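You operate a simulated robot arm through the tools that you are given. There is no shell and no other tool.

Carry out the task below with a simulated two-armed robot. There is one attempt and no reset: what you move stays moved.

Task
Feed three on the third creel snapped: ease its dial and rethread it.
Fine: Dial by the cone's count and the chart. The yarn's teal toggle through the brass guide, then the white guide, then into its black cup; then lift the red-ball lever, then press this creel's blue reset key.

It is judged by the outcome, as a careful person would: the job done as asked, and still so three seconds after it is handed in. It fails if anything else is knocked over, pushed out of place, dropped, spilled or broken.

Robot
Two 7-joint arms with fingered hands on one trunk that stands fixed in place. Base frame: the origin is at the foot of the trunk, x ahead of it, y to its left, z up. Lengths are in mm, angles in degrees, forces in N, time in s.
The left shoulder is at [16, 152, 1304], the right one opposite. With the tool pointing down near the work surface each hand reaches from about 360 to 760 mm from the base axis, measured 20 degrees to its own side. Payload 3.8 kg a hand.
The tool frame of a hand sits at the grasp point between the pads (the TCP): z along the fingers, y along the line on which they close. The tips reach 30 mm beyond it. The gripper opens to 104 mm; its body begins 35 mm behind the TCP. The gripper is a hand of 5 fingers: y runs from the thumb to the fingers, the wrist lies at [-15, -104, -178] in the tool frame, and closing takes about 1.5 s.
Orientation is that of the tool frame in the base frame, as a unit quaternion [x, y, z, w]. With the fingers straight down and the wrist toward the robot, the tool's x, y and z point along [0, 1, 0], [1, 0, 0] and [0, 0, -1] of the base frame.

Tools
- The arms move only by the tool move_arm. It takes "left_deltas", "right_deltas" or both (then of equal length, played together; a hand with none holds still); each is a list of rows, each a list of 6 numbers: the shift along the base's x, y, z in mm, then the turn, a rotation vector about the base's x, y, z in rad. In form: [[x, y, z, rx, ry, rz], ...]. A call has 1 to 20 rows; each row shifts and turns the commanded pose from where the row before left it. "left_jaw" and "right_jaw" are, for a hand that has rows, the closure in counts, from 0 (fully open) to 255 (shut), set as the call begins (left out, the last holds). A row lasts 0.2 s, in which the tool goes at most 50 mm and 8.6 degrees; a call with a longer step from one row to the next is refused whole, and so is a gripper value outside its range. A pose out of reach is approached as far as the arm can. The call stops where the force on the tool passes 40 N (or 10 N more than at its start, if that is more) or the arm is blocked; 0.2 s more then pass. The fingers move at their own pace (about 72 mm/s each) and stop on an object; they squeeze with about 29 N. The grip force told is the motor's: it shows also when the fingers shut on nothing. Time passes only in rows, and 0.2 s behind the last, so rows that do not move let the fingers close. It gives the time, the measured TCP pose, the force on the tool (base axes), the opening and the grip force at its end, in the units of the frame above (readings bear some noise), with the torque about the TCP (base axes, N m) and any sound that the robot's microphone picked up.
- Cameras (640 x 400 px; columns grow to the right, rows downward): "scene" is now at [92.4, 41.3, 1497.3]; the picture's right is [0.45, -0.89, -0.01], its down [-0.14, -0.06, -0.99] and it looks along [0.88, 0.44, -0.15] (base axes); focal length 214 px, centre (320, 200). "left" rides on the left gripper at [-80, -78, -141] in its tool frame; the picture's right is [-0.78, -0.30, 0.56], its down [0.53, -0.78, 0.33] and it looks along [0.33, 0.56, 0.76] (tool axes); focal length 247 px, centre (320, 200). "right" rides on the right gripper at [80, -78, -141] in its tool frame; the picture's right is [-0.78, 0.30, -0.56], its down [-0.53, -0.78, 0.33] and it looks along [-0.33, 0.56, 0.76] (tool axes); focal length 247 px, centre (320, 200). There is no depth. A picture from a camera that has moved, and an enlarged one, comes with that camera's place and axes in the base frame and with its lens.
- capture(camera): a new picture of that camera. It takes no simulated time.
- raise_lower(by): moves the trunk up (or, below 0, down) by that many mm; the arms and the scene camera ride with it, the base frame stays. It gives what a move gives, with no picture.
- move_fingers(index, middle, ring, little, thumb_bend, thumb_turn, hand): sets how far each is bent, from 0 (flat) to 1 (curled in); at 0.3 the hand is open as for a grip, at 0.7 the pads meet at the TCP. One left out holds its place. A second passes; each finger stops where it meets its share of the squeeze, and holds until it gets a number again. A gripper value or a shape takes the hand back. It gives what a move gives, with no picture; readings hold the bend of each and the force on index, middle, ring, little, thumb and palm. thumb_turn goes from beside the hand (0) to across from the fingers (1), as for a grip.
- grasp_type(shape, hand): the hand has 5 fingers and takes this shape, open, in about a second: jaw (thumb against the fingers, like two jaws); tri (thumb and two fingers); tip (a fingertip pinch); poke (one finger out to press); point (the index stretched); flat (the hand flat); cup (the hand cupped); fist (a fist). The gripper value then closes the fingers along that shape, each until it touches; the sizes above hold for jaw. It gives what a move gives, with no picture.
- head_to(pan, tilt): turns the head with the scene camera to pan (to the left, within 80 degrees either way) and tilt (down, from -29 to 69), counted from straight ahead of the robot (the tilt from the chest, where the trunk bows). It gives what a move gives.
- inspect(camera, box): a new picture of the part [left, top, right, bottom] of that camera's present view, enlarged. It takes no simulated time.
- hand_in(): hands the job in; it is judged then, once.

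Places have to be worked out from the pictures, the camera data and where the tool is seen. Open the grippers and draw the arms clear of the work before you hand the job in, unless the task says otherwise.

The tools are called after "Request:" as a command line: name --argument value ..., lists and objects as JSON in quotes. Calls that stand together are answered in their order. move_arm: Moves the arms, as the interface text tells. Its arguments: {"type":"object","properties":{"left_deltas":{"type":"array","items":{"type":"array","items":{"type":"number"}}},"left_jaw":{"type":"number"},"right_deltas":{"type":"array","items":{"type":"array","items":{"type":"number"}}},"right_jaw":{"type":"number"}},"required":[]} The other tools are called the same way: raise_lower (by) moves the trunk up or down; grasp_type (shape, hand) gives the hand a shape; move_fingers (index, middle, ring, little, thumb_bend, thumb_turn, hand) moves the fingers one by one; head_to (pan, tilt) turns the head that bears the scene camera; capture (camera) takes a picture; inspect (camera, box) takes an enlarged picture of a part of a camera's view; hand_in () hands the job in.

At the start:

```text
t: 0.0
left_position: [369.6, 398.5, 1491.5]
left_tool_rot: [0.706, 0.708, 0.0, 0.0]
left_wrist_force: [-0.2, -0.2, 0.2]
left_moment: [-0.03, 0.0, 0.02]
left_gripper_width: 103.5
left_finger_force: 0.0
left_shape: jaw
left_bend: [0.3, 0.3, 0.3, 0.3, 0.3, 0.98]
left_finger forces: [0.1, 0.1, 0.0, 0.0, 0.0, 0.0]
right_position: [363.5, 6.0, 1552.9]
right_tool_rot: [0.706, 0.708, 0.002, -0.001]
right_wrist_force: [-0.4, 0.1, 0.5]
right_moment: [0.0, 0.03, 0.01]
right_gripper_width: 103.7
right_finger_force: 0.0
right_shape: jaw
right_bend: [0.3, 0.3, 0.3, 0.3, 0.3, 0.98]
right_finger forces: [0.1, 0.0, 0.1, 0.1, 0.0, 0.0]
trunk travel left (down, up): [-375.0, 81.0]
head pan, tilt (commanded): [26.7, 7.9]
```

scene: 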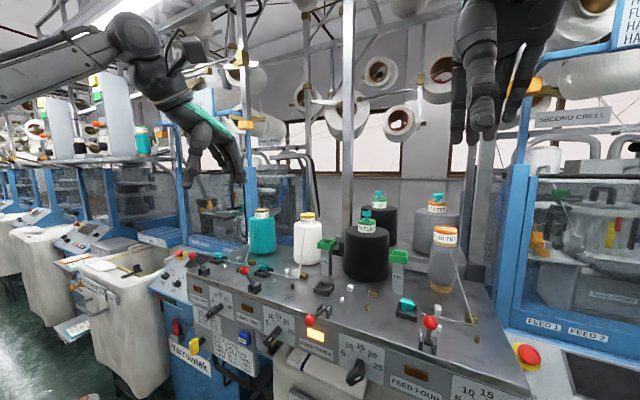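
right: 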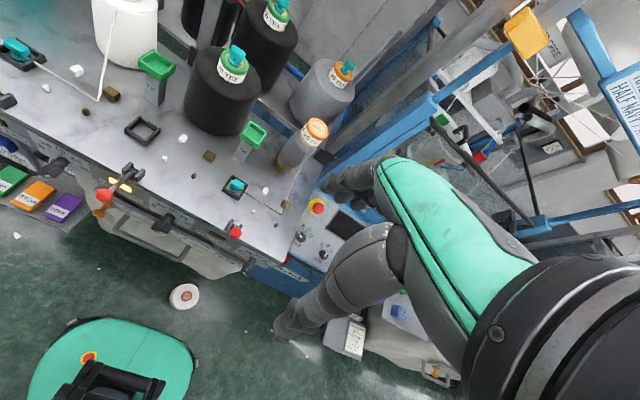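
left: 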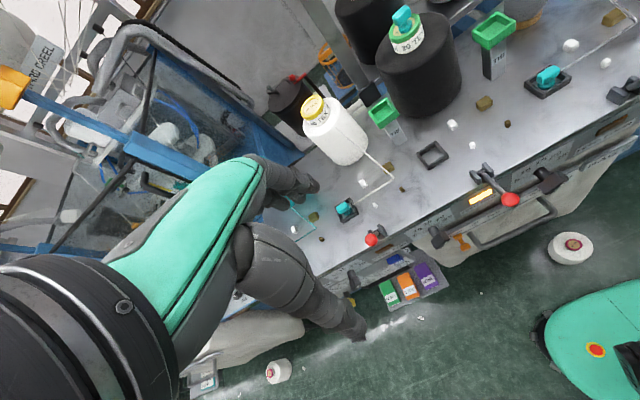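

I start by looking at the scene in detail before moving anything.

Request:
inspect --camera "scene" --box '[160, 180, 360, 305]'

Request:
inspect --camera "scene" --box '[320, 180, 520, 305]'

Request:
inspect --camera "scene" --box '[160, 275, 360, 400]'

Request:
inspect --camera "scene" --box '[320, 275, 520, 400]'

Request:
inspect --camera "right" --box '[0, 0, 340, 240]'

Request:
inspect --camera "left" --box '[300, 0, 640, 240]'

```text
3.20 times, centred on (260, 242) of scene
camera zoom: at [92.4, 41.3, 1497.3], right [0.45, -0.89, -0.01], down [-0.14, -0.06, -0.99], along [0.88, 0.44, -0.15], focal length 686 px, centre (512, 64)
```

zoom: 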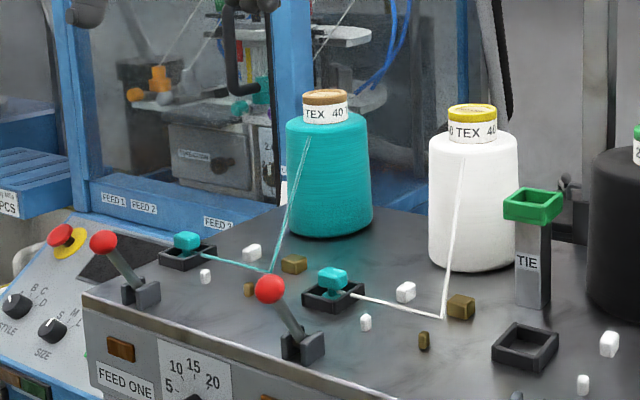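

```text
3.20 times, centred on (420, 242) of scene
camera zoom: at [92.4, 41.3, 1497.3], right [0.45, -0.89, -0.01], down [-0.14, -0.06, -0.99], along [0.88, 0.44, -0.15], focal length 686 px, centre (0, 64)
```

zoom: 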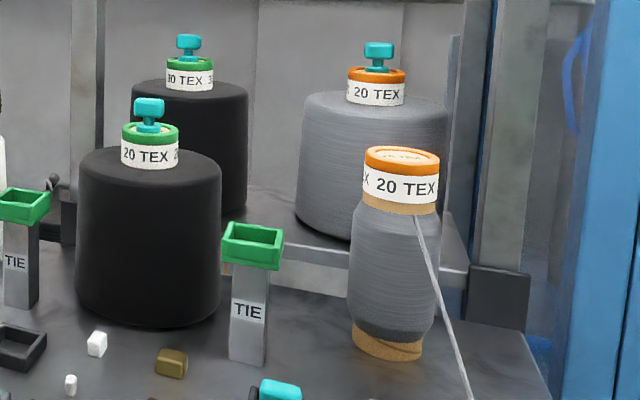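

```text
3.20 times, centred on (260, 338) of scene
camera zoom: at [92.4, 41.3, 1497.3], right [0.45, -0.89, -0.01], down [-0.14, -0.06, -0.99], along [0.88, 0.44, -0.15], focal length 686 px, centre (512, -240)
```

zoom: 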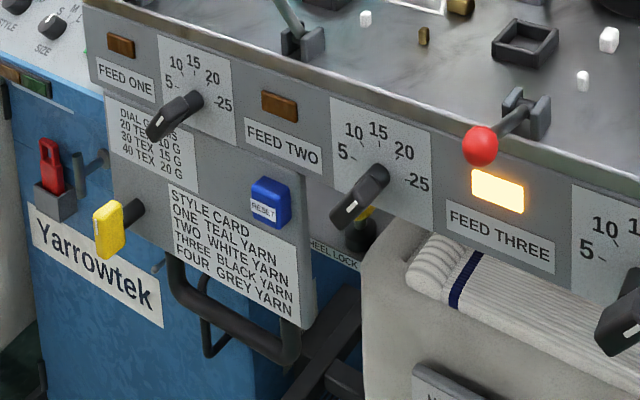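

```text
3.20 times, centred on (420, 338) of scene
camera zoom: at [92.4, 41.3, 1497.3], right [0.45, -0.89, -0.01], down [-0.14, -0.06, -0.99], along [0.88, 0.44, -0.15], focal length 686 px, centre (0, -240)
```

zoom: 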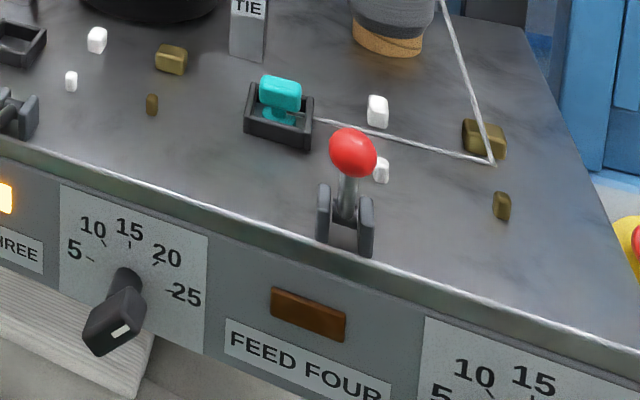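

```text
1.67 times, centred on (170, 120) of right
camera zoom: at [285.9, 85.7, 1693.2], right [0.29, -0.78, 0.56], down [-0.78, -0.53, -0.34], along [0.56, -0.33, -0.76], focal length 412 px, centre (570, 333)
```

zoom: 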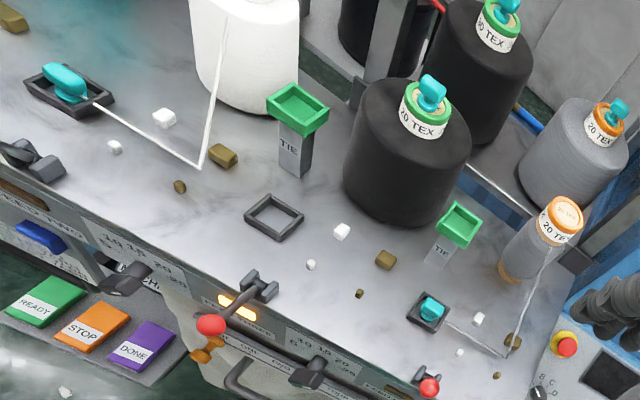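

```text
1.67 times, centred on (470, 120) of left
camera zoom: at [293.0, 318.3, 1631.9], right [-0.3, -0.78, -0.56], down [-0.78, 0.53, -0.33], along [0.56, 0.33, -0.76], focal length 412 px, centre (70, 333)
```

zoom: 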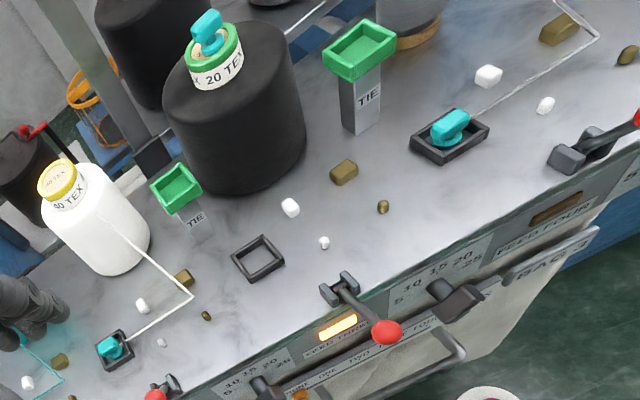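

The feed-three lamp is lit. I turn the head to read the signs and the chart and see which creel is which.

Request:
head_to --pan 45 --tilt -5

Request:
capture --camera "scene"

Request:
head_to --pan -10 --tilt 0

Request:
capture --camera "scene"

Request:
head_to --pan 20 --tilt 40

Request:
capture --camera "scene"

```text
t: 0.8
left_position: [371.6, 399.3, 1489.8]
left_tool_rot: [0.708, 0.707, 0.0, 0.0]
left_wrist_force: [-0.2, 0.0, 0.2]
left_moment: [-0.01, -0.02, 0.01]
left_gripper_width: 103.5
left_finger_force: 0.0
left_shape: jaw
left_bend: [0.3, 0.3, 0.3, 0.3, 0.3, 0.98]
left_finger forces: [0.0, 0.0, 0.1, 0.0, 0.0, 0.0]
right_position: [364.8, 6.8, 1552.2]
right_tool_rot: [0.707, 0.707, 0.002, -0.001]
right_wrist_force: [-0.1, -0.6, 0.4]
right_moment: [0.0, 0.0, 0.02]
right_gripper_width: 103.6
right_finger_force: 0.0
right_shape: jaw
right_bend: [0.3, 0.3, 0.3, 0.3, 0.3, 0.98]
right_finger forces: [0.0, 0.0, 0.1, 0.0, 0.0, 0.0]
trunk travel left (down, up): [-375.0, 81.0]
head pan, tilt (commanded): [45.0, -5.0]
```

```text
taken
camera scene: at [72.0, 61.6, 1518.0], right [0.71, -0.71, -0.01], down [0.04, 0.06, -1.0], along [0.71, 0.7, 0.07], focal length 214 px, centre (320, 200)
```

scene: 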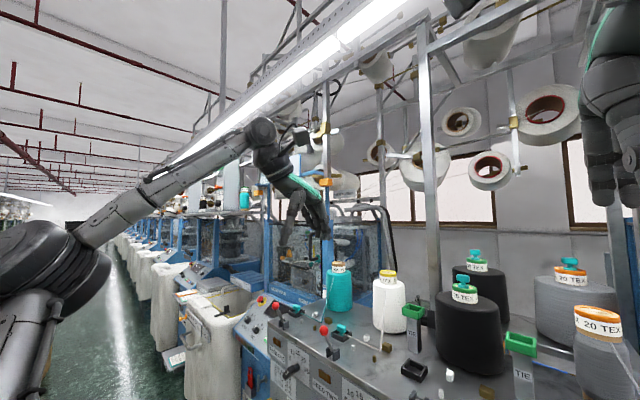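

```text
t: 2.0
left_position: [371.1, 398.8, 1492.1]
left_tool_rot: [0.707, 0.707, 0.0, 0.001]
left_wrist_force: [0.0, 0.4, -0.2]
left_moment: [0.0, 0.0, 0.01]
left_gripper_width: 103.8
left_finger_force: 0.1
left_shape: jaw
left_bend: [0.3, 0.3, 0.3, 0.3, 0.3, 0.98]
left_finger forces: [0.0, 0.1, 0.1, 0.1, 0.0, 0.0]
right_position: [364.8, 5.6, 1551.5]
right_tool_rot: [0.707, 0.707, 0.001, -0.001]
right_wrist_force: [0.6, -0.6, 0.4]
right_moment: [0.02, 0.01, -0.04]
right_gripper_width: 103.7
right_finger_force: 0.0
right_shape: jaw
right_bend: [0.3, 0.3, 0.3, 0.3, 0.3, 0.98]
right_finger forces: [0.0, 0.1, 0.0, 0.0, 0.0, 0.0]
trunk travel left (down, up): [-375.0, 81.0]
head pan, tilt (commanded): [-10.0, 0.0]
```

```text
taken
camera scene: at [98.6, -15.9, 1509.8], right [-0.17, -0.98, 0.0], down [-0.02, 0.0, -1.0], along [0.98, -0.17, -0.02], focal length 214 px, centre (320, 200)
```

scene: 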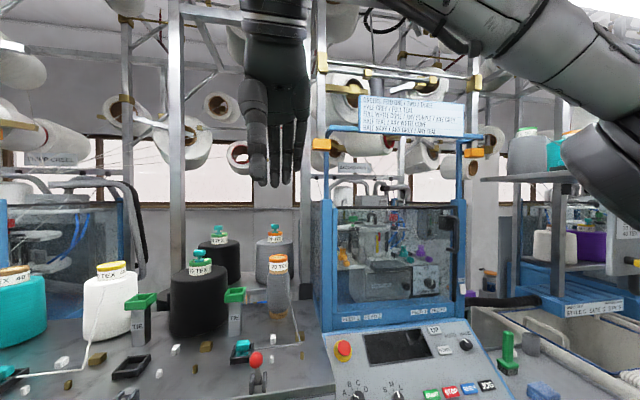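

```text
t: 3.1
left_position: [370.4, 398.4, 1490.8]
left_tool_rot: [0.707, 0.707, 0.0, -0.001]
left_wrist_force: [-0.1, 0.1, -0.8]
left_moment: [-0.05, -0.02, 0.02]
left_gripper_width: 103.6
left_finger_force: 0.1
left_shape: jaw
left_bend: [0.3, 0.3, 0.3, 0.3, 0.3, 0.98]
left_finger forces: [0.0, 0.1, 0.0, 0.0, 0.1, 0.0]
right_position: [364.4, 7.1, 1551.1]
right_tool_rot: [0.707, 0.707, 0.003, 0.0]
right_wrist_force: [0.1, 0.2, -0.4]
right_moment: [0.01, 0.03, 0.01]
right_gripper_width: 103.4
right_finger_force: 0.0
right_shape: jaw
right_bend: [0.3, 0.3, 0.3, 0.3, 0.3, 0.98]
right_finger forces: [0.0, 0.0, 0.1, 0.0, 0.0, 0.1]
trunk travel left (down, up): [-375.0, 81.0]
head pan, tilt (commanded): [20.0, 40.0]
```

```text
taken
camera scene: at [88.6, 28.9, 1446.3], right [0.34, -0.94, -0.01], down [-0.62, -0.22, -0.75], along [0.71, 0.26, -0.66], focal length 214 px, centre (320, 200)
```

scene: 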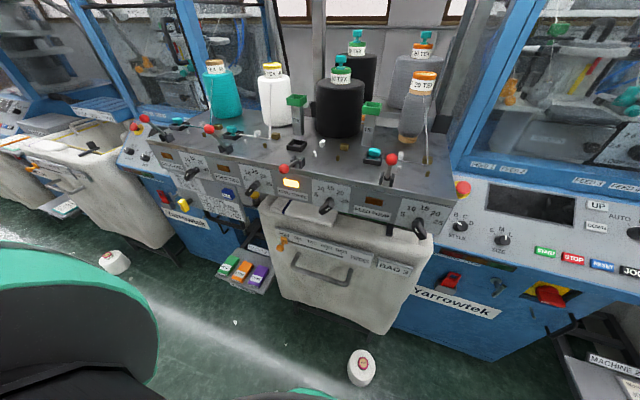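

I look closer at the signs and the chart on the panel.

Request:
inspect --camera "scene" --box '[150, 100, 310, 200]'

Request:
inspect --camera "scene" --box '[290, 100, 450, 260]'

Request:
inspect --camera "scene" --box '[120, 140, 280, 240]'

Request:
inspect --camera "scene" --box '[180, 170, 250, 220]'

Request:
inspect --camera "scene" --box '[280, 160, 350, 220]'

Request:
inspect --camera "left" --box '[0, 0, 160, 120]'

```text
4.00 times, centred on (230, 150) of scene
camera zoom: at [88.6, 28.9, 1446.3], right [0.34, -0.94, -0.01], down [-0.62, -0.22, -0.75], along [0.71, 0.26, -0.66], focal length 858 px, centre (680, 400)
```

zoom: 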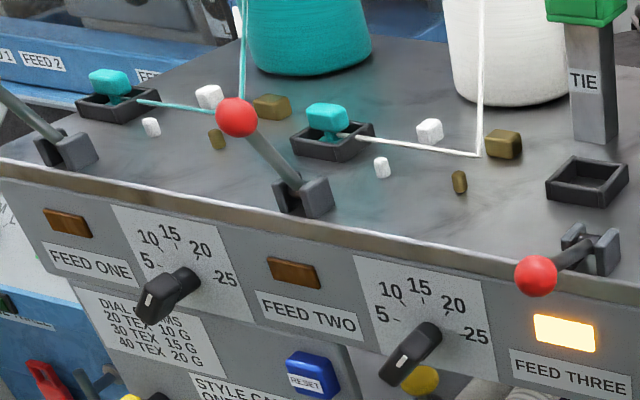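

```text
2.50 times, centred on (370, 180) of scene
camera zoom: at [88.6, 28.9, 1446.3], right [0.34, -0.94, -0.01], down [-0.62, -0.22, -0.75], along [0.71, 0.26, -0.66], focal length 536 px, centre (195, 250)
```

zoom: 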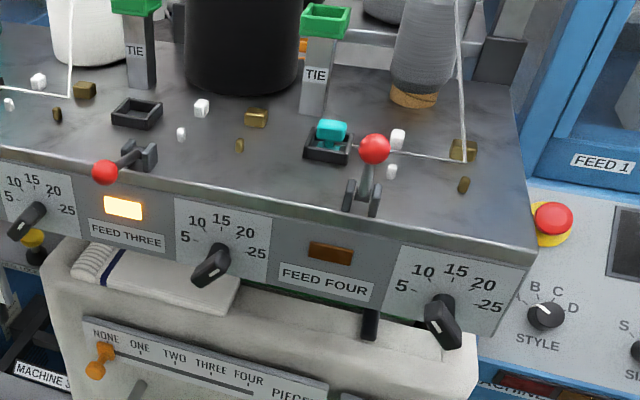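

```text
4.00 times, centred on (200, 190) of scene
camera zoom: at [88.6, 28.9, 1446.3], right [0.34, -0.94, -0.01], down [-0.62, -0.22, -0.75], along [0.71, 0.26, -0.66], focal length 858 px, centre (800, 240)
```

zoom: 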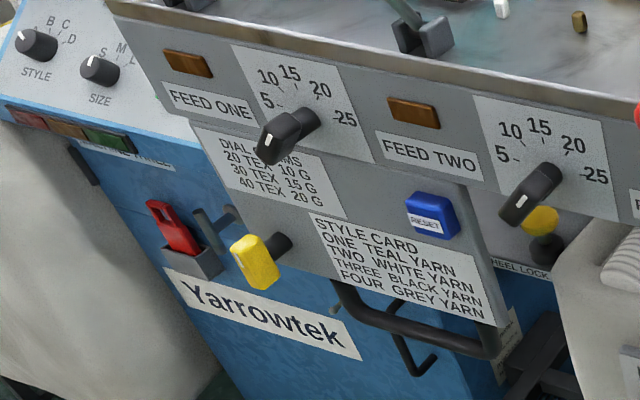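

```text
8.00 times, centred on (215, 195) of scene
camera zoom: at [88.6, 28.9, 1446.3], right [0.34, -0.94, -0.01], down [-0.62, -0.22, -0.75], along [0.71, 0.26, -0.66], focal length 1716 px, centre (1160, 240)
```

zoom: 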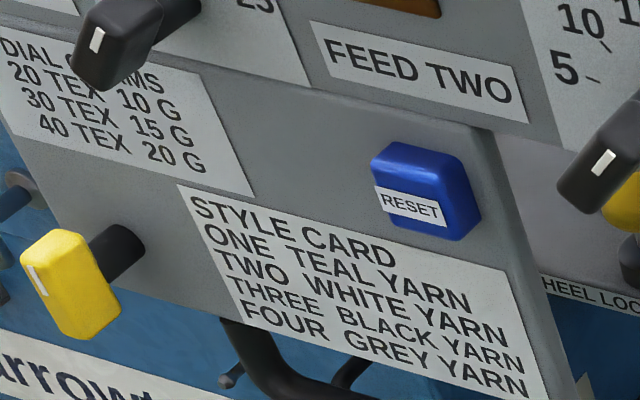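

```text
6.67 times, centred on (315, 190) of scene
camera zoom: at [88.6, 28.9, 1446.3], right [0.34, -0.94, -0.01], down [-0.62, -0.22, -0.75], along [0.71, 0.26, -0.66], focal length 1430 px, centre (353, 267)
```

zoom: 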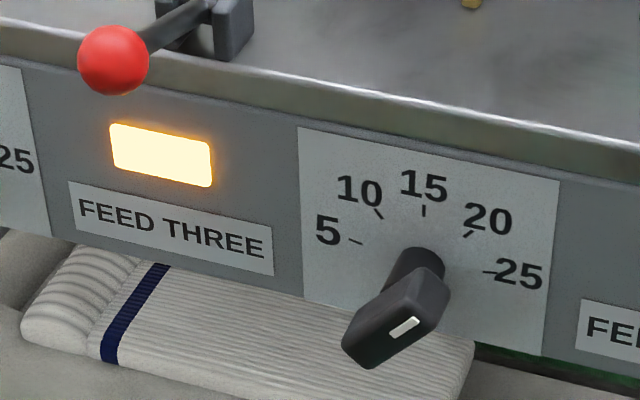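

```text
3.33 times, centred on (80, 60) of left
camera zoom: at [293.0, 318.5, 1631.9], right [-0.3, -0.78, -0.56], down [-0.78, 0.53, -0.33], along [0.56, 0.33, -0.76], focal length 823 px, centre (1120, 667)
```

zoom: 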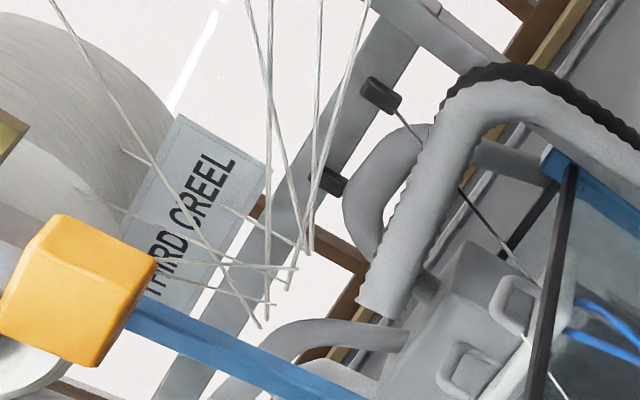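

The creel before me carries the THIRD CREEL board behind it, with chart 20 TEX→10 G, 30→15 G, 40→20 G. I zoom on the black cone's label, the dial and the guides.

Request:
inspect --camera "left" --box '[370, 0, 450, 60]'

Request:
inspect --camera "right" --box '[190, 30, 290, 100]'

Request:
inspect --camera "left" --box '[390, 80, 550, 180]'

Request:
inspect --camera "right" --box '[90, 100, 250, 230]'

Request:
inspect --camera "left" --box '[420, 140, 580, 260]'

Request:
inspect --camera "scene" --box '[280, 20, 400, 100]'

```text
6.67 times, centred on (410, 30) of left
camera zoom: at [293.0, 318.5, 1631.9], right [-0.3, -0.78, -0.56], down [-0.78, 0.53, -0.33], along [0.56, 0.33, -0.76], focal length 1646 px, centre (-280, 1333)
```

zoom: 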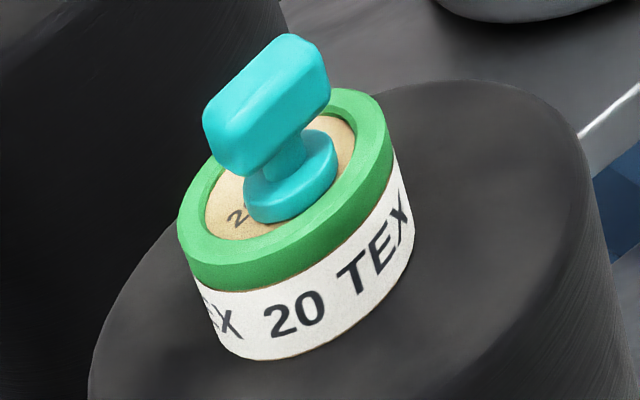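

```text
5.71 times, centred on (240, 65) of right
camera zoom: at [285.9, 85.8, 1693.2], right [0.29, -0.78, 0.56], down [-0.78, -0.53, -0.34], along [0.56, -0.33, -0.76], focal length 1411 px, centre (777, 971)
```

zoom: 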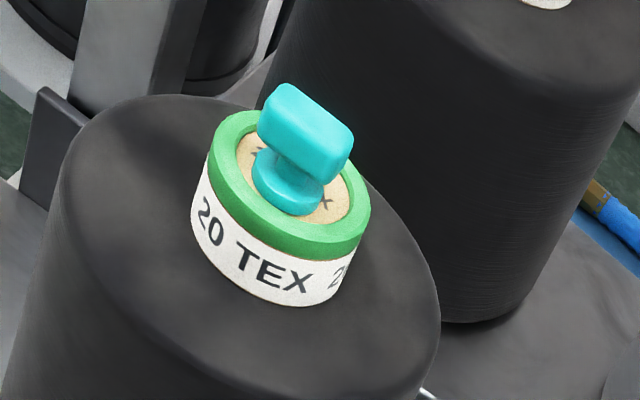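

```text
4.00 times, centred on (470, 130) of left
camera zoom: at [293.0, 318.5, 1631.9], right [-0.3, -0.78, -0.56], down [-0.78, 0.53, -0.33], along [0.56, 0.33, -0.76], focal length 988 px, centre (-280, 480)
```

zoom: 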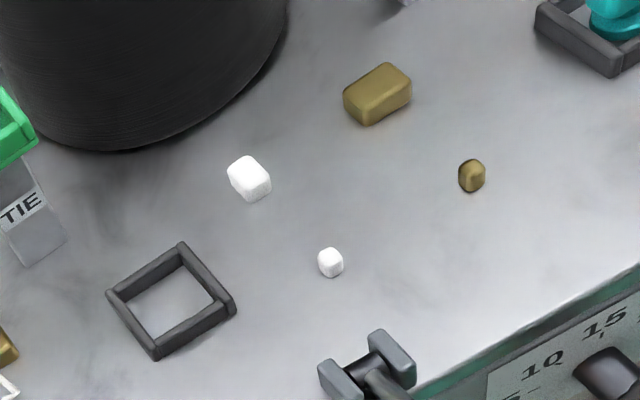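

```text
3.08 times, centred on (170, 165) of right
camera zoom: at [285.9, 85.8, 1693.2], right [0.29, -0.78, 0.56], down [-0.78, -0.53, -0.34], along [0.56, -0.33, -0.76], focal length 760 px, centre (782, 308)
```

zoom: 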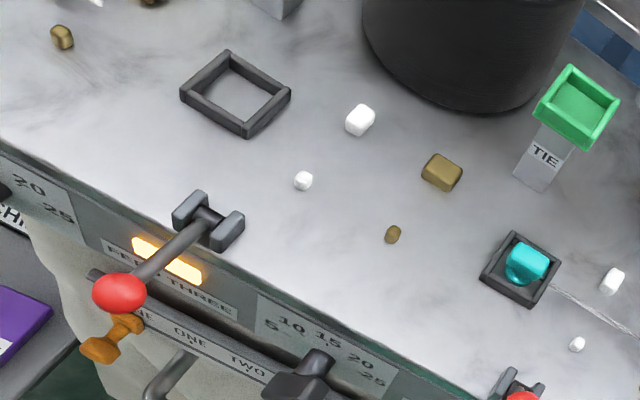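

```text
3.33 times, centred on (500, 200) of left
camera zoom: at [293.0, 318.5, 1631.9], right [-0.3, -0.78, -0.56], down [-0.78, 0.53, -0.33], along [0.56, 0.33, -0.76], focal length 823 px, centre (-280, 200)
```

zoom: 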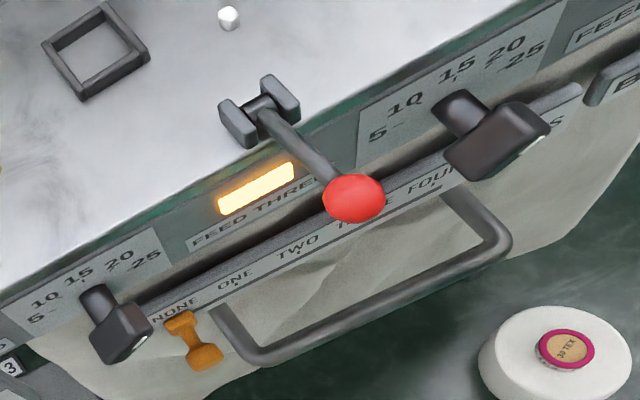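

```text
5.00 times, centred on (340, 60) of scene
camera zoom: at [88.6, 28.9, 1446.3], right [0.34, -0.94, -0.01], down [-0.62, -0.22, -0.75], along [0.71, 0.26, -0.66], focal length 1072 px, centre (220, 900)
```

zoom: 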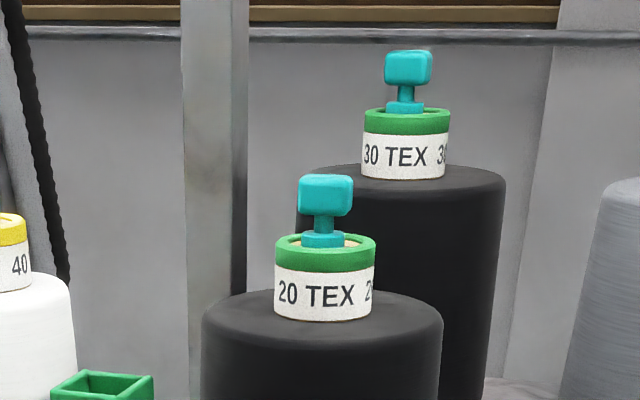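

The front black cone (the working one, on the bench) reads 20 TEX, so its dial should go to 10. I zoom tightly on dials three, four, one and two to read the pointers.

Request:
inspect --camera "scene" --box '[306, 175, 346, 220]'

Request:
inspect --camera "scene" --box '[395, 195, 445, 245]'

Request:
inspect --camera "scene" --box '[170, 150, 210, 185]'

Request:
inspect --camera "scene" --box '[235, 160, 275, 200]'

Request:
inspect --camera "left" --box '[500, 150, 570, 200]'

Request:
inspect --camera "right" --box '[150, 190, 220, 240]'

```text
8.89 times, centred on (326, 198) of scene
camera zoom: at [88.6, 28.9, 1446.3], right [0.34, -0.94, -0.01], down [-0.62, -0.22, -0.75], along [0.71, 0.26, -0.66], focal length 1906 px, centre (267, 222)
```

zoom: 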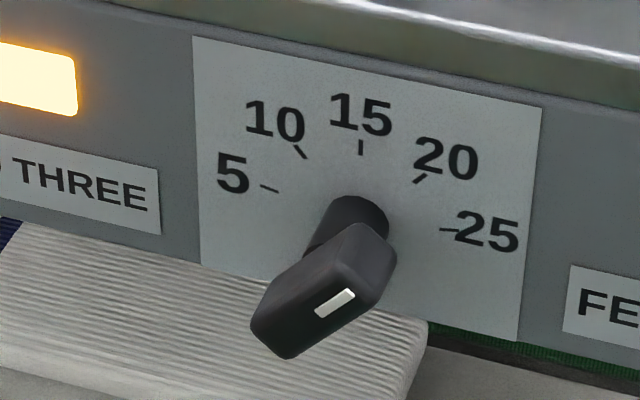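

```text
8.00 times, centred on (420, 220) of scene
camera zoom: at [88.6, 28.9, 1446.3], right [0.34, -0.94, -0.01], down [-0.62, -0.22, -0.75], along [0.71, 0.26, -0.66], focal length 1716 px, centre (-480, 40)
```

zoom: 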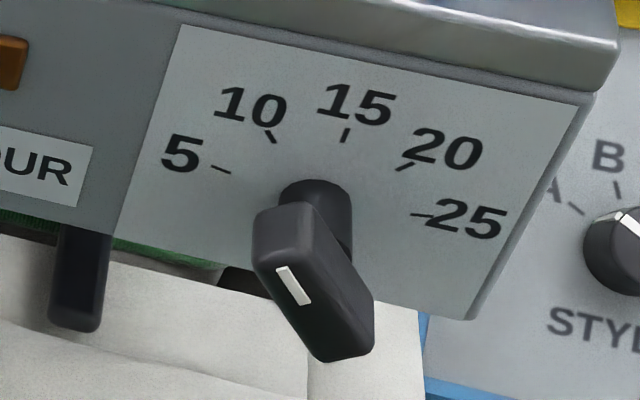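

```text
11.43 times, centred on (190, 168) of scene
camera zoom: at [88.6, 28.9, 1446.3], right [0.34, -0.94, -0.01], down [-0.62, -0.22, -0.75], along [0.71, 0.26, -0.66], focal length 2451 px, centre (1806, 571)
```

zoom: 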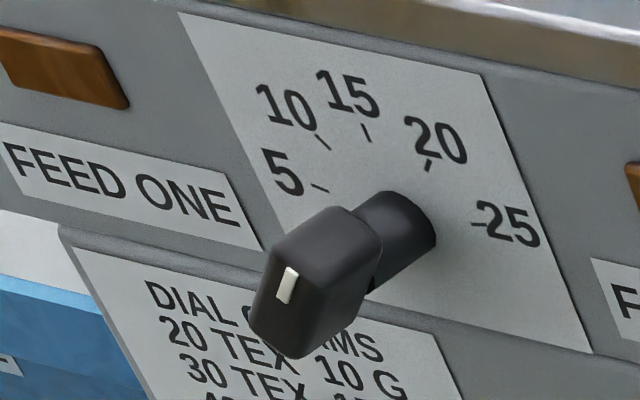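

```text
10.00 times, centred on (255, 180) of scene
camera zoom: at [88.6, 28.9, 1446.3], right [0.34, -0.94, -0.01], down [-0.62, -0.22, -0.75], along [0.71, 0.26, -0.66], focal length 2145 px, centre (970, 400)
```

zoom: 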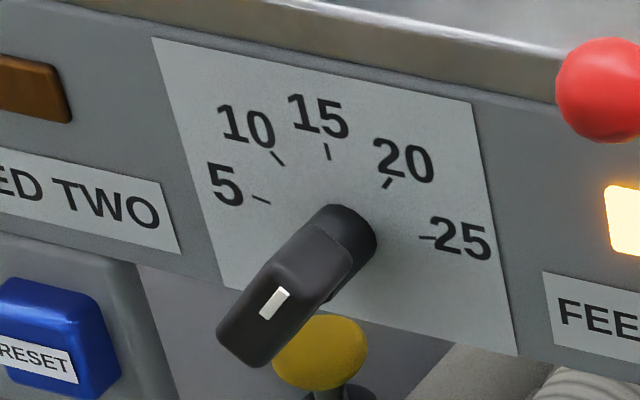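

```text
8.00 times, centred on (535, 175) of left
camera zoom: at [293.0, 318.5, 1631.9], right [-0.3, -0.78, -0.56], down [-0.78, 0.53, -0.33], along [0.56, 0.33, -0.76], focal length 1976 px, centre (-1400, 400)
```

zoom: 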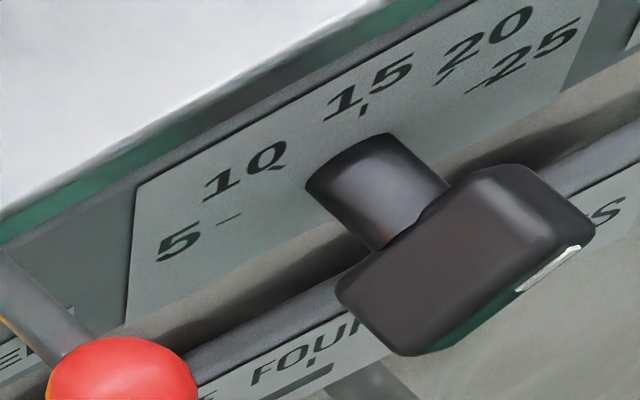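

```text
8.00 times, centred on (185, 215) of right
camera zoom: at [285.9, 85.8, 1693.2], right [0.29, -0.78, 0.56], down [-0.78, -0.53, -0.34], along [0.56, -0.33, -0.76], focal length 1976 px, centre (1400, 80)
```

zoom: 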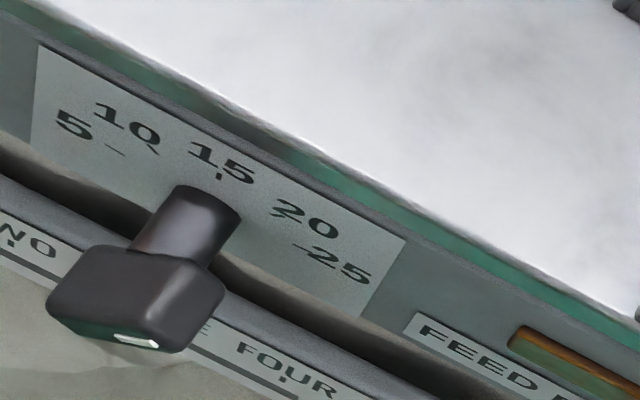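

All four pointers are readable: dial three stands at 20 and needs 10 (20 TEX → 10 G). I set the right hand to the poke shape and look at where its finger sits.

Request:
grasp_type --shape "poke" --hand "right"

Request:
head_to --pan 10 --tilt 0

Request:
capture --camera "scene"

Request:
capture --camera "right"

```text
t: 4.0
left_position: [370.5, 397.6, 1491.8]
left_tool_rot: [0.707, 0.707, 0.0, 0.0]
left_wrist_force: [0.0, 0.3, -0.3]
left_moment: [0.0, 0.0, -0.02]
left_gripper_width: 103.8
left_finger_force: 0.1
left_shape: jaw
left_bend: [0.3, 0.3, 0.3, 0.3, 0.3, 0.98]
left_finger forces: [0.0, 0.0, 0.0, 0.1, 0.0, 0.0]
right_position: [363.6, 5.9, 1552.5]
right_tool_rot: [0.707, 0.708, 0.003, -0.001]
right_wrist_force: [0.1, 0.0, -0.1]
right_moment: [0.0, -0.01, -0.03]
right_gripper_width: 0.0
right_finger_force: 0.1
right_shape: poke
right_bend: [0.7, 0.7, 0.99, 0.99, 1.0, 1.0]
right_finger forces: [0.0, 0.0, 0.1, 0.0, 0.0, 0.1]
trunk travel left (down, up): [-375.0, 81.0]
head pan, tilt (commanded): [20.0, 40.0]
```

```text
t: 5.1
left_position: [369.3, 398.8, 1491.1]
left_tool_rot: [0.707, 0.707, 0.0, 0.001]
left_wrist_force: [-1.0, 0.5, -0.3]
left_moment: [0.01, 0.0, 0.0]
left_gripper_width: 103.4
left_finger_force: 0.0
left_shape: jaw
left_bend: [0.3, 0.3, 0.3, 0.3, 0.3, 0.98]
left_finger forces: [0.0, 0.0, 0.1, 0.0, 0.1, 0.0]
right_position: [364.2, 7.1, 1552.1]
right_tool_rot: [0.708, 0.707, 0.002, -0.001]
right_wrist_force: [-0.6, -0.2, 0.4]
right_moment: [0.02, -0.04, -0.03]
right_gripper_width: 0.2
right_finger_force: 0.0
right_shape: poke
right_bend: [0.7, 0.7, 0.99, 0.99, 1.0, 1.0]
right_finger forces: [0.1, 0.1, 0.0, 0.1, 0.0, 0.1]
trunk travel left (down, up): [-375.0, 81.0]
head pan, tilt (commanded): [10.0, 0.0]
```

```text
taken
camera scene: at [98.6, 15.4, 1509.7], right [0.17, -0.98, 0.0], down [-0.02, 0.0, -1.0], along [0.98, 0.17, -0.02], focal length 214 px, centre (320, 200)
```

scene: 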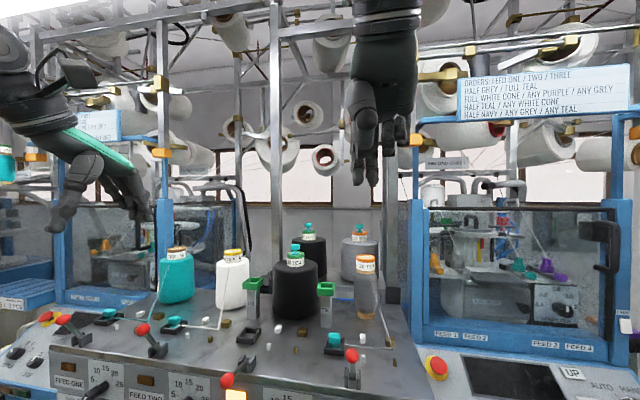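

```text
taken
camera right: at [286.0, 85.8, 1693.2], right [0.29, -0.78, 0.56], down [-0.78, -0.53, -0.34], along [0.56, -0.33, -0.76], focal length 247 px, centre (320, 200)
```

right: 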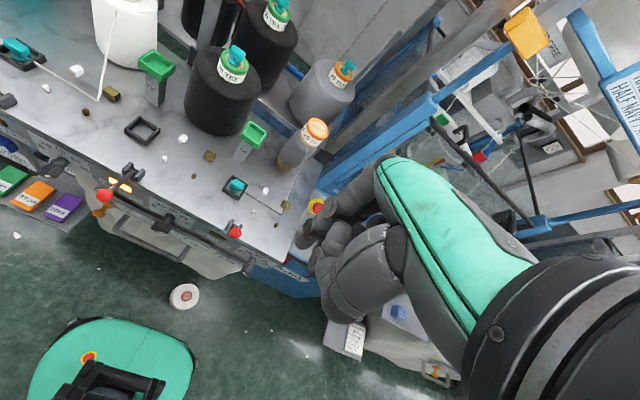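

I zoom in on the right hand's poke shape to see where the pressing finger lies relative to the TCP.

Request:
inspect --camera "scene" --box '[320, 80, 450, 200]'

Request:
inspect --camera "right" --box '[270, 150, 430, 330]'

Request:
inspect --camera "scene" --box '[50, 60, 190, 240]'

```text
3.33 times, centred on (385, 140) of scene
camera zoom: at [98.6, 15.4, 1509.7], right [0.17, -0.98, 0.0], down [-0.02, 0.0, -1.0], along [0.98, 0.17, -0.02], focal length 715 px, centre (103, 400)
```

zoom: 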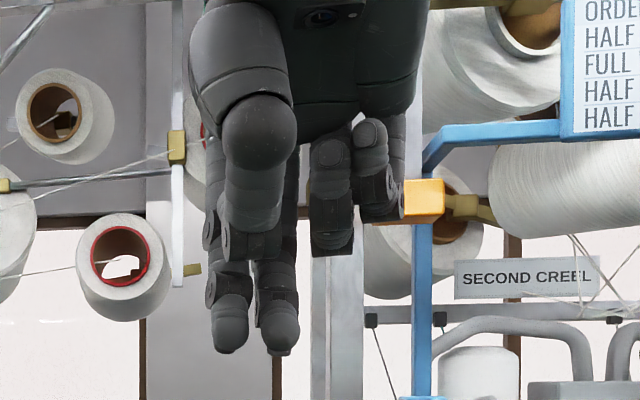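

```text
2.22 times, centred on (350, 240) of right
camera zoom: at [286.0, 85.8, 1693.2], right [0.29, -0.78, 0.56], down [-0.78, -0.53, -0.34], along [0.56, -0.33, -0.76], focal length 549 px, centre (253, 111)
```

zoom: 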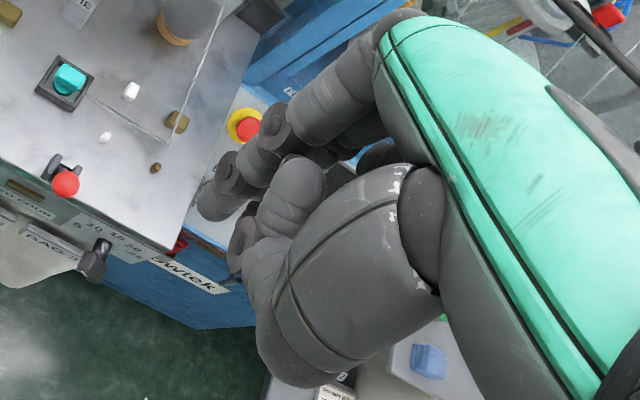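

```text
2.22 times, centred on (120, 150) of scene
camera zoom: at [98.6, 15.4, 1509.7], right [0.17, -0.98, 0.0], down [-0.02, 0.0, -1.0], along [0.98, 0.17, -0.02], focal length 477 px, centre (764, 311)
```

zoom: 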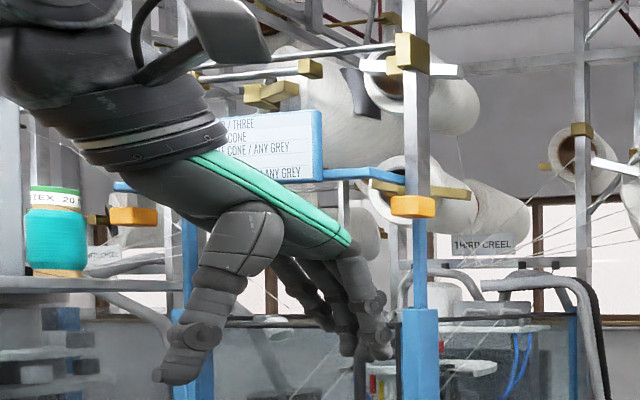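

The index and middle are both out in this shape, so I curl the middle away and leave only the index. Then I pitch the right hand forward and bring it in front of the panel, clear of the levers.

Request:
move_fingers --hand "right" --index 0.6 --middle 1.0 --ring 1.0 --little 1.0

Request:
move_arm --right_deltas '[[-4, 10, -30, 0, -0.13, 0], [-4, 10, -30, 0, -0.13, 0], [-4, 10, -30, 0, -0.13, 0], [-4, 10, -30, 0, -0.13, 0], [-4, 10, -30, 0, -0.13, 0], [-4, 10, -30, 0, -0.13, 0], [-4, 10, -30, 0, -0.13, 0], [-4, 10, -30, 0, -0.13, 0]]'

Request:
head_to --pan 15 --tilt 30

Request:
capture --camera "scene"

Request:
capture --camera "right"

```text
t: 6.1
left_position: [370.2, 397.5, 1491.6]
left_tool_rot: [0.707, 0.707, 0.0, 0.0]
left_wrist_force: [-0.5, -0.2, -0.2]
left_moment: [0.0, -0.01, 0.0]
left_gripper_width: 103.6
left_finger_force: 0.0
left_shape: jaw
left_bend: [0.3, 0.3, 0.3, 0.3, 0.3, 0.98]
left_finger forces: [0.0, 0.1, 0.0, 0.0, 0.0, 0.0]
right_position: [364.0, 6.7, 1552.3]
right_tool_rot: [0.707, 0.707, 0.002, -0.001]
right_wrist_force: [0.5, -0.7, -0.7]
right_moment: [0.02, 0.02, 0.04]
right_gripper_width: 38.2
right_finger_force: 0.1
right_shape: fingers
right_bend: [0.6, 1.0, 1.0, 1.0, 1.0, 1.0]
right_finger forces: [0.0, 0.1, 0.0, 0.1, 0.0, 0.0]
trunk travel left (down, up): [-375.0, 81.0]
head pan, tilt (commanded): [10.0, 0.0]
```

```text
t: 7.9
left_position: [370.3, 401.0, 1490.4]
left_tool_rot: [0.707, 0.707, -0.001, 0.001]
left_wrist_force: [-0.4, 0.4, -0.2]
left_moment: [-0.01, 0.0, 0.0]
left_gripper_width: 103.6
left_finger_force: 0.0
left_shape: jaw
left_bend: [0.3, 0.3, 0.3, 0.3, 0.3, 0.98]
left_finger forces: [0.0, 0.0, 0.0, 0.1, 0.0, 0.1]
right_position: [333.4, 88.3, 1312.5]
right_tool_rot: [0.612, 0.614, 0.353, 0.352]
right_wrist_force: [0.1, 0.8, -0.2]
right_moment: [0.03, -0.02, 0.01]
right_gripper_width: 38.3
right_finger_force: 0.0
right_shape: fingers
right_bend: [0.6, 1.0, 1.0, 1.0, 1.0, 1.0]
right_finger forces: [0.0, 0.1, 0.0, 0.0, 0.0, 0.1]
trunk travel left (down, up): [-375.0, 81.0]
head pan, tilt (commanded): [10.0, 0.0]
```

```text
t: 8.8
left_position: [371.2, 398.9, 1491.2]
left_tool_rot: [0.708, 0.707, 0.0, -0.001]
left_wrist_force: [0.1, -0.9, -0.4]
left_moment: [-0.02, 0.01, 0.02]
left_gripper_width: 103.7
left_finger_force: 0.0
left_shape: jaw
left_bend: [0.3, 0.3, 0.3, 0.3, 0.3, 0.98]
left_finger forces: [0.0, 0.0, 0.1, 0.0, 0.1, 0.0]
right_position: [334.3, 85.7, 1312.9]
right_tool_rot: [0.613, 0.614, 0.353, 0.351]
right_wrist_force: [-0.2, -0.3, 0.4]
right_moment: [0.0, 0.04, -0.03]
right_gripper_width: 37.9
right_finger_force: 0.1
right_shape: fingers
right_bend: [0.6, 1.0, 1.0, 1.0, 1.0, 1.0]
right_finger forces: [0.0, 0.1, 0.1, 0.1, 0.0, 0.0]
trunk travel left (down, up): [-375.0, 81.0]
head pan, tilt (commanded): [15.0, 30.0]
```

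```text
taken
camera scene: at [96.4, 22.8, 1461.6], right [0.26, -0.97, -0.01], down [-0.5, -0.13, -0.86], along [0.83, 0.22, -0.52], focal length 214 px, centre (320, 200)
```

scene: 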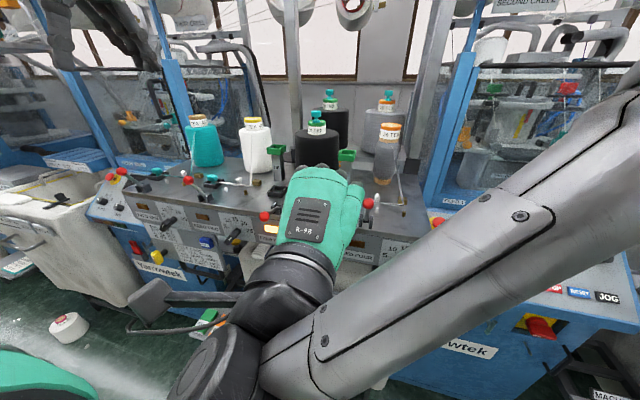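

```text
taken
camera right: at [172.4, 165.2, 1317.1], right [-0.33, -0.78, 0.54], down [-0.1, -0.53, -0.84], along [0.94, -0.33, 0.09], focal length 247 px, centre (320, 200)
```

right: 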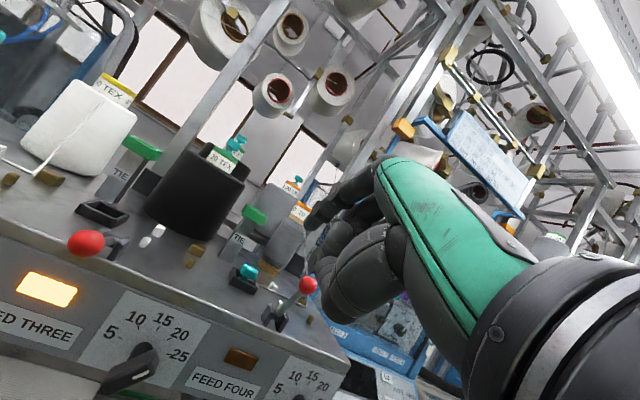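

The reach works and the hand camera sees dial three. I zoom to locate the index fingertip in that view.

Request:
inspect --camera "right" --box '[270, 140, 430, 340]'

Request:
inspect --camera "right" --box '[80, 280, 220, 400]'

Request:
inspect --camera "left" --box '[420, 100, 640, 300]'

```text
2.00 times, centred on (350, 240) of right
camera zoom: at [172.4, 165.2, 1317.1], right [-0.33, -0.78, 0.54], down [-0.1, -0.53, -0.84], along [0.94, -0.33, 0.09], focal length 494 px, centre (260, 120)
```

zoom: 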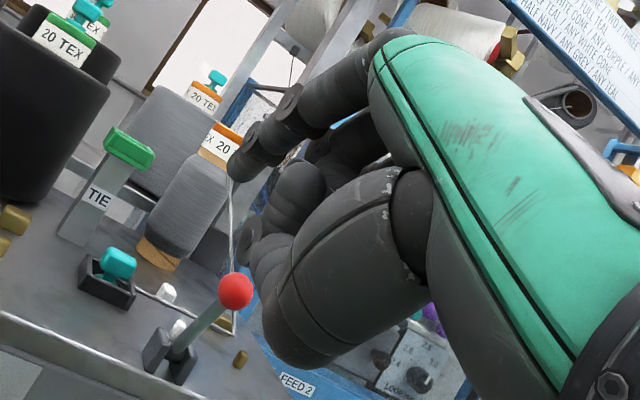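

```text
3.33 times, centred on (150, 340) of right
camera zoom: at [172.4, 165.2, 1317.1], right [-0.33, -0.78, 0.54], down [-0.1, -0.53, -0.84], along [0.94, -0.33, 0.09], focal length 823 px, centre (887, -267)
```

zoom: 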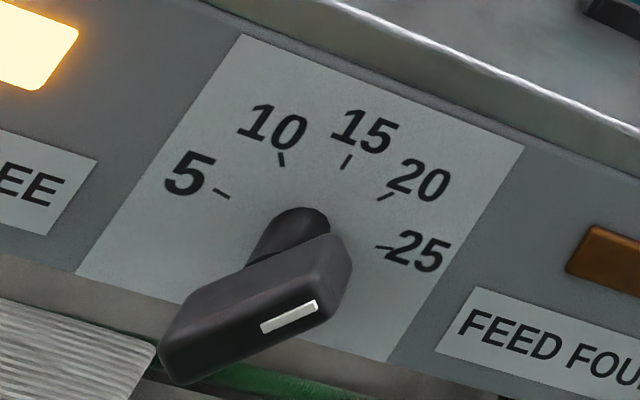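

```text
2.00 times, centred on (530, 200) of left
camera zoom: at [293.0, 317.9, 1632.0], right [-0.3, -0.78, -0.56], down [-0.78, 0.53, -0.33], along [0.56, 0.33, -0.76], focal length 494 px, centre (-100, 200)
```

zoom: 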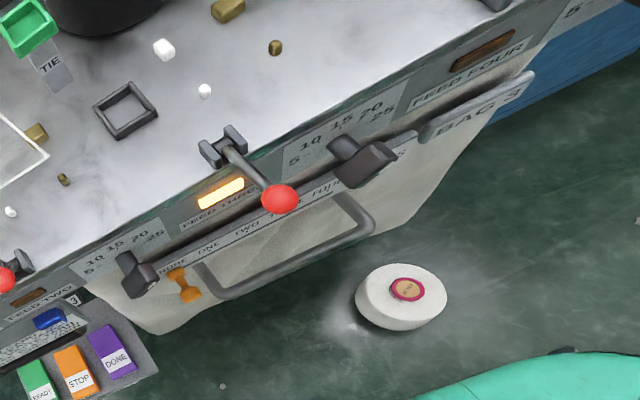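

The index tip sits about 36 mm ahead of and 7 mm left of the TCP, level with it. I lower the hand to knob height, still well in front of the panel, and check.

Request:
move_arm --right_deltas '[[1, 3, -41, 0, 0, 0], [1, 3, -41, 0, 0, 0], [1, 3, -41, 0, 0, 0], [1, 3, -41, 0, 0, 0], [1, 3, -41, 0, 0, 0]]'

Request:
capture --camera "right"

Request:
capture --camera "scene"

```text
t: 10.0
left_position: [372.6, 397.8, 1490.9]
left_tool_rot: [0.708, 0.707, 0.0, -0.001]
left_wrist_force: [-0.6, -0.6, 0.0]
left_moment: [0.01, 0.01, -0.01]
left_gripper_width: 103.7
left_finger_force: 0.0
left_shape: jaw
left_bend: [0.3, 0.3, 0.3, 0.3, 0.3, 0.98]
left_finger forces: [0.0, 0.1, 0.0, 0.1, 0.1, 0.0]
right_position: [374.0, 92.1, 1129.3]
right_tool_rot: [0.612, 0.617, 0.352, 0.347]
right_wrist_force: [0.6, -0.1, 0.6]
right_moment: [-0.01, -0.01, 0.05]
right_gripper_width: 38.1
right_finger_force: 0.0
right_shape: fingers
right_bend: [0.6, 1.0, 1.0, 1.0, 1.0, 1.0]
right_finger forces: [0.0, 0.0, 0.0, 0.1, 0.1, 0.1]
right hand out of reach, approached as far as the arm can: row 4, 5
trunk travel left (down, up): [-375.0, 81.0]
head pan, tilt (commanded): [15.0, 30.0]
```

```text
taken
camera right: at [212.1, 170.3, 1133.9], right [-0.32, -0.78, 0.54], down [-0.11, -0.53, -0.84], along [0.94, -0.33, 0.09], focal length 247 px, centre (320, 200)
```

right: 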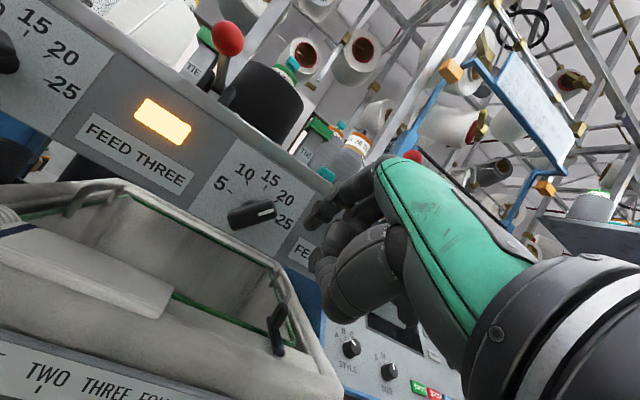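

```text
taken
camera scene: at [97.9, 23.1, 1461.3], right [0.26, -0.97, -0.01], down [-0.5, -0.13, -0.86], along [0.83, 0.22, -0.52], focal length 214 px, centre (320, 200)
```

scene: 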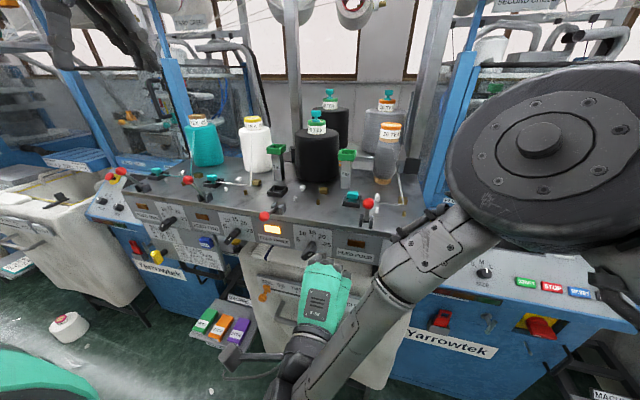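

That pose was too close to the body, so the arm stopped short; a more forward command is reachable. The knob and fingertip both show well in the hand camera, so I bring the finger in to the right of and slightly below the bar.

Request:
move_arm --right_deltas '[[40, -6, 0, 0, 0, 0], [6, 0, -2, 0, 0, 0], [0, 0, 0, 0, 0, 0]]'

Request:
inspect --camera "right" --box '[180, 120, 380, 290]'

Request:
inspect --camera "scene" --box '[260, 190, 380, 300]'

Request:
inspect --camera "left" --box '[480, 120, 600, 200]'

```text
t: 10.8
left_position: [369.2, 399.0, 1491.0]
left_tool_rot: [0.707, 0.707, 0.0, 0.0]
left_wrist_force: [0.7, 0.4, -0.6]
left_moment: [0.01, -0.01, 0.03]
left_gripper_width: 103.5
left_finger_force: 0.0
left_shape: jaw
left_bend: [0.3, 0.3, 0.3, 0.3, 0.3, 0.98]
left_finger forces: [0.1, 0.1, 0.0, 0.0, 0.2, 0.0]
right_position: [419.8, 86.2, 1128.3]
right_tool_rot: [0.613, 0.613, 0.352, 0.351]
right_wrist_force: [-0.4, -0.6, -0.3]
right_moment: [-0.01, -0.02, 0.0]
right_gripper_width: 37.8
right_finger_force: 0.6
right_shape: fingers
right_bend: [0.61, 1.0, 1.0, 1.0, 1.0, 1.0]
right_finger forces: [1.1, 0.1, 0.0, 0.1, 0.0, 0.0]
trunk travel left (down, up): [-375.0, 81.0]
head pan, tilt (commanded): [15.0, 30.0]
```

```text
2.35 times, centred on (280, 205) of right
camera zoom: at [257.6, 166.0, 1131.3], right [-0.33, -0.78, 0.54], down [-0.1, -0.53, -0.84], along [0.94, -0.33, 0.1], focal length 581 px, centre (414, 188)
```

zoom: 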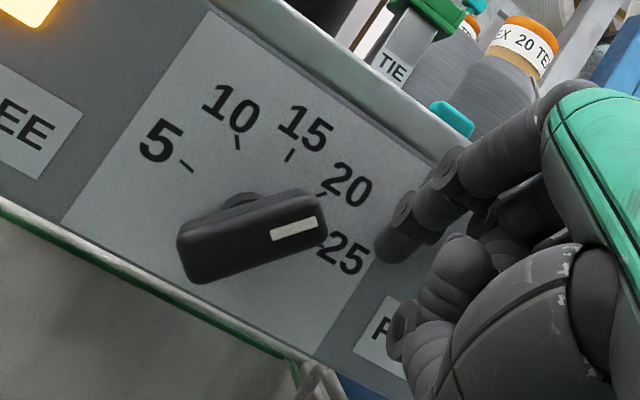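

```text
3.64 times, centred on (320, 245) of scene
camera zoom: at [95.7, 23.4, 1461.5], right [0.26, -0.97, 0.0], down [-0.5, -0.13, -0.86], along [0.83, 0.22, -0.52], focal length 780 px, centre (320, 36)
```

zoom: 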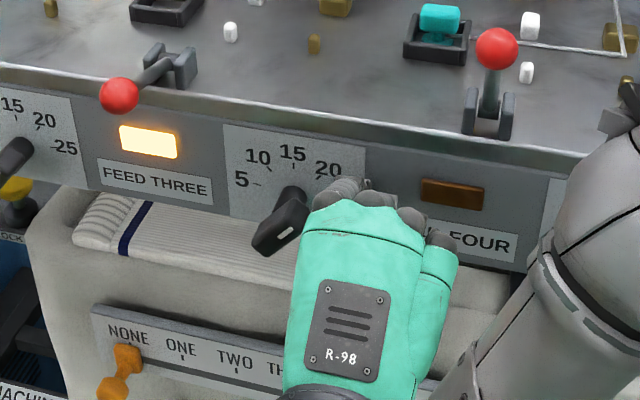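

```text
5.00 times, centred on (540, 160) of left
camera zoom: at [292.2, 318.6, 1632.0], right [-0.3, -0.78, -0.56], down [-0.78, 0.53, -0.33], along [0.56, 0.33, -0.76], focal length 1235 px, centre (-780, 400)
```

zoom: 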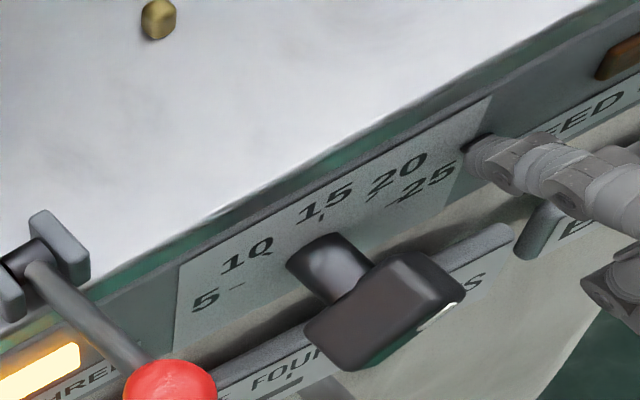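

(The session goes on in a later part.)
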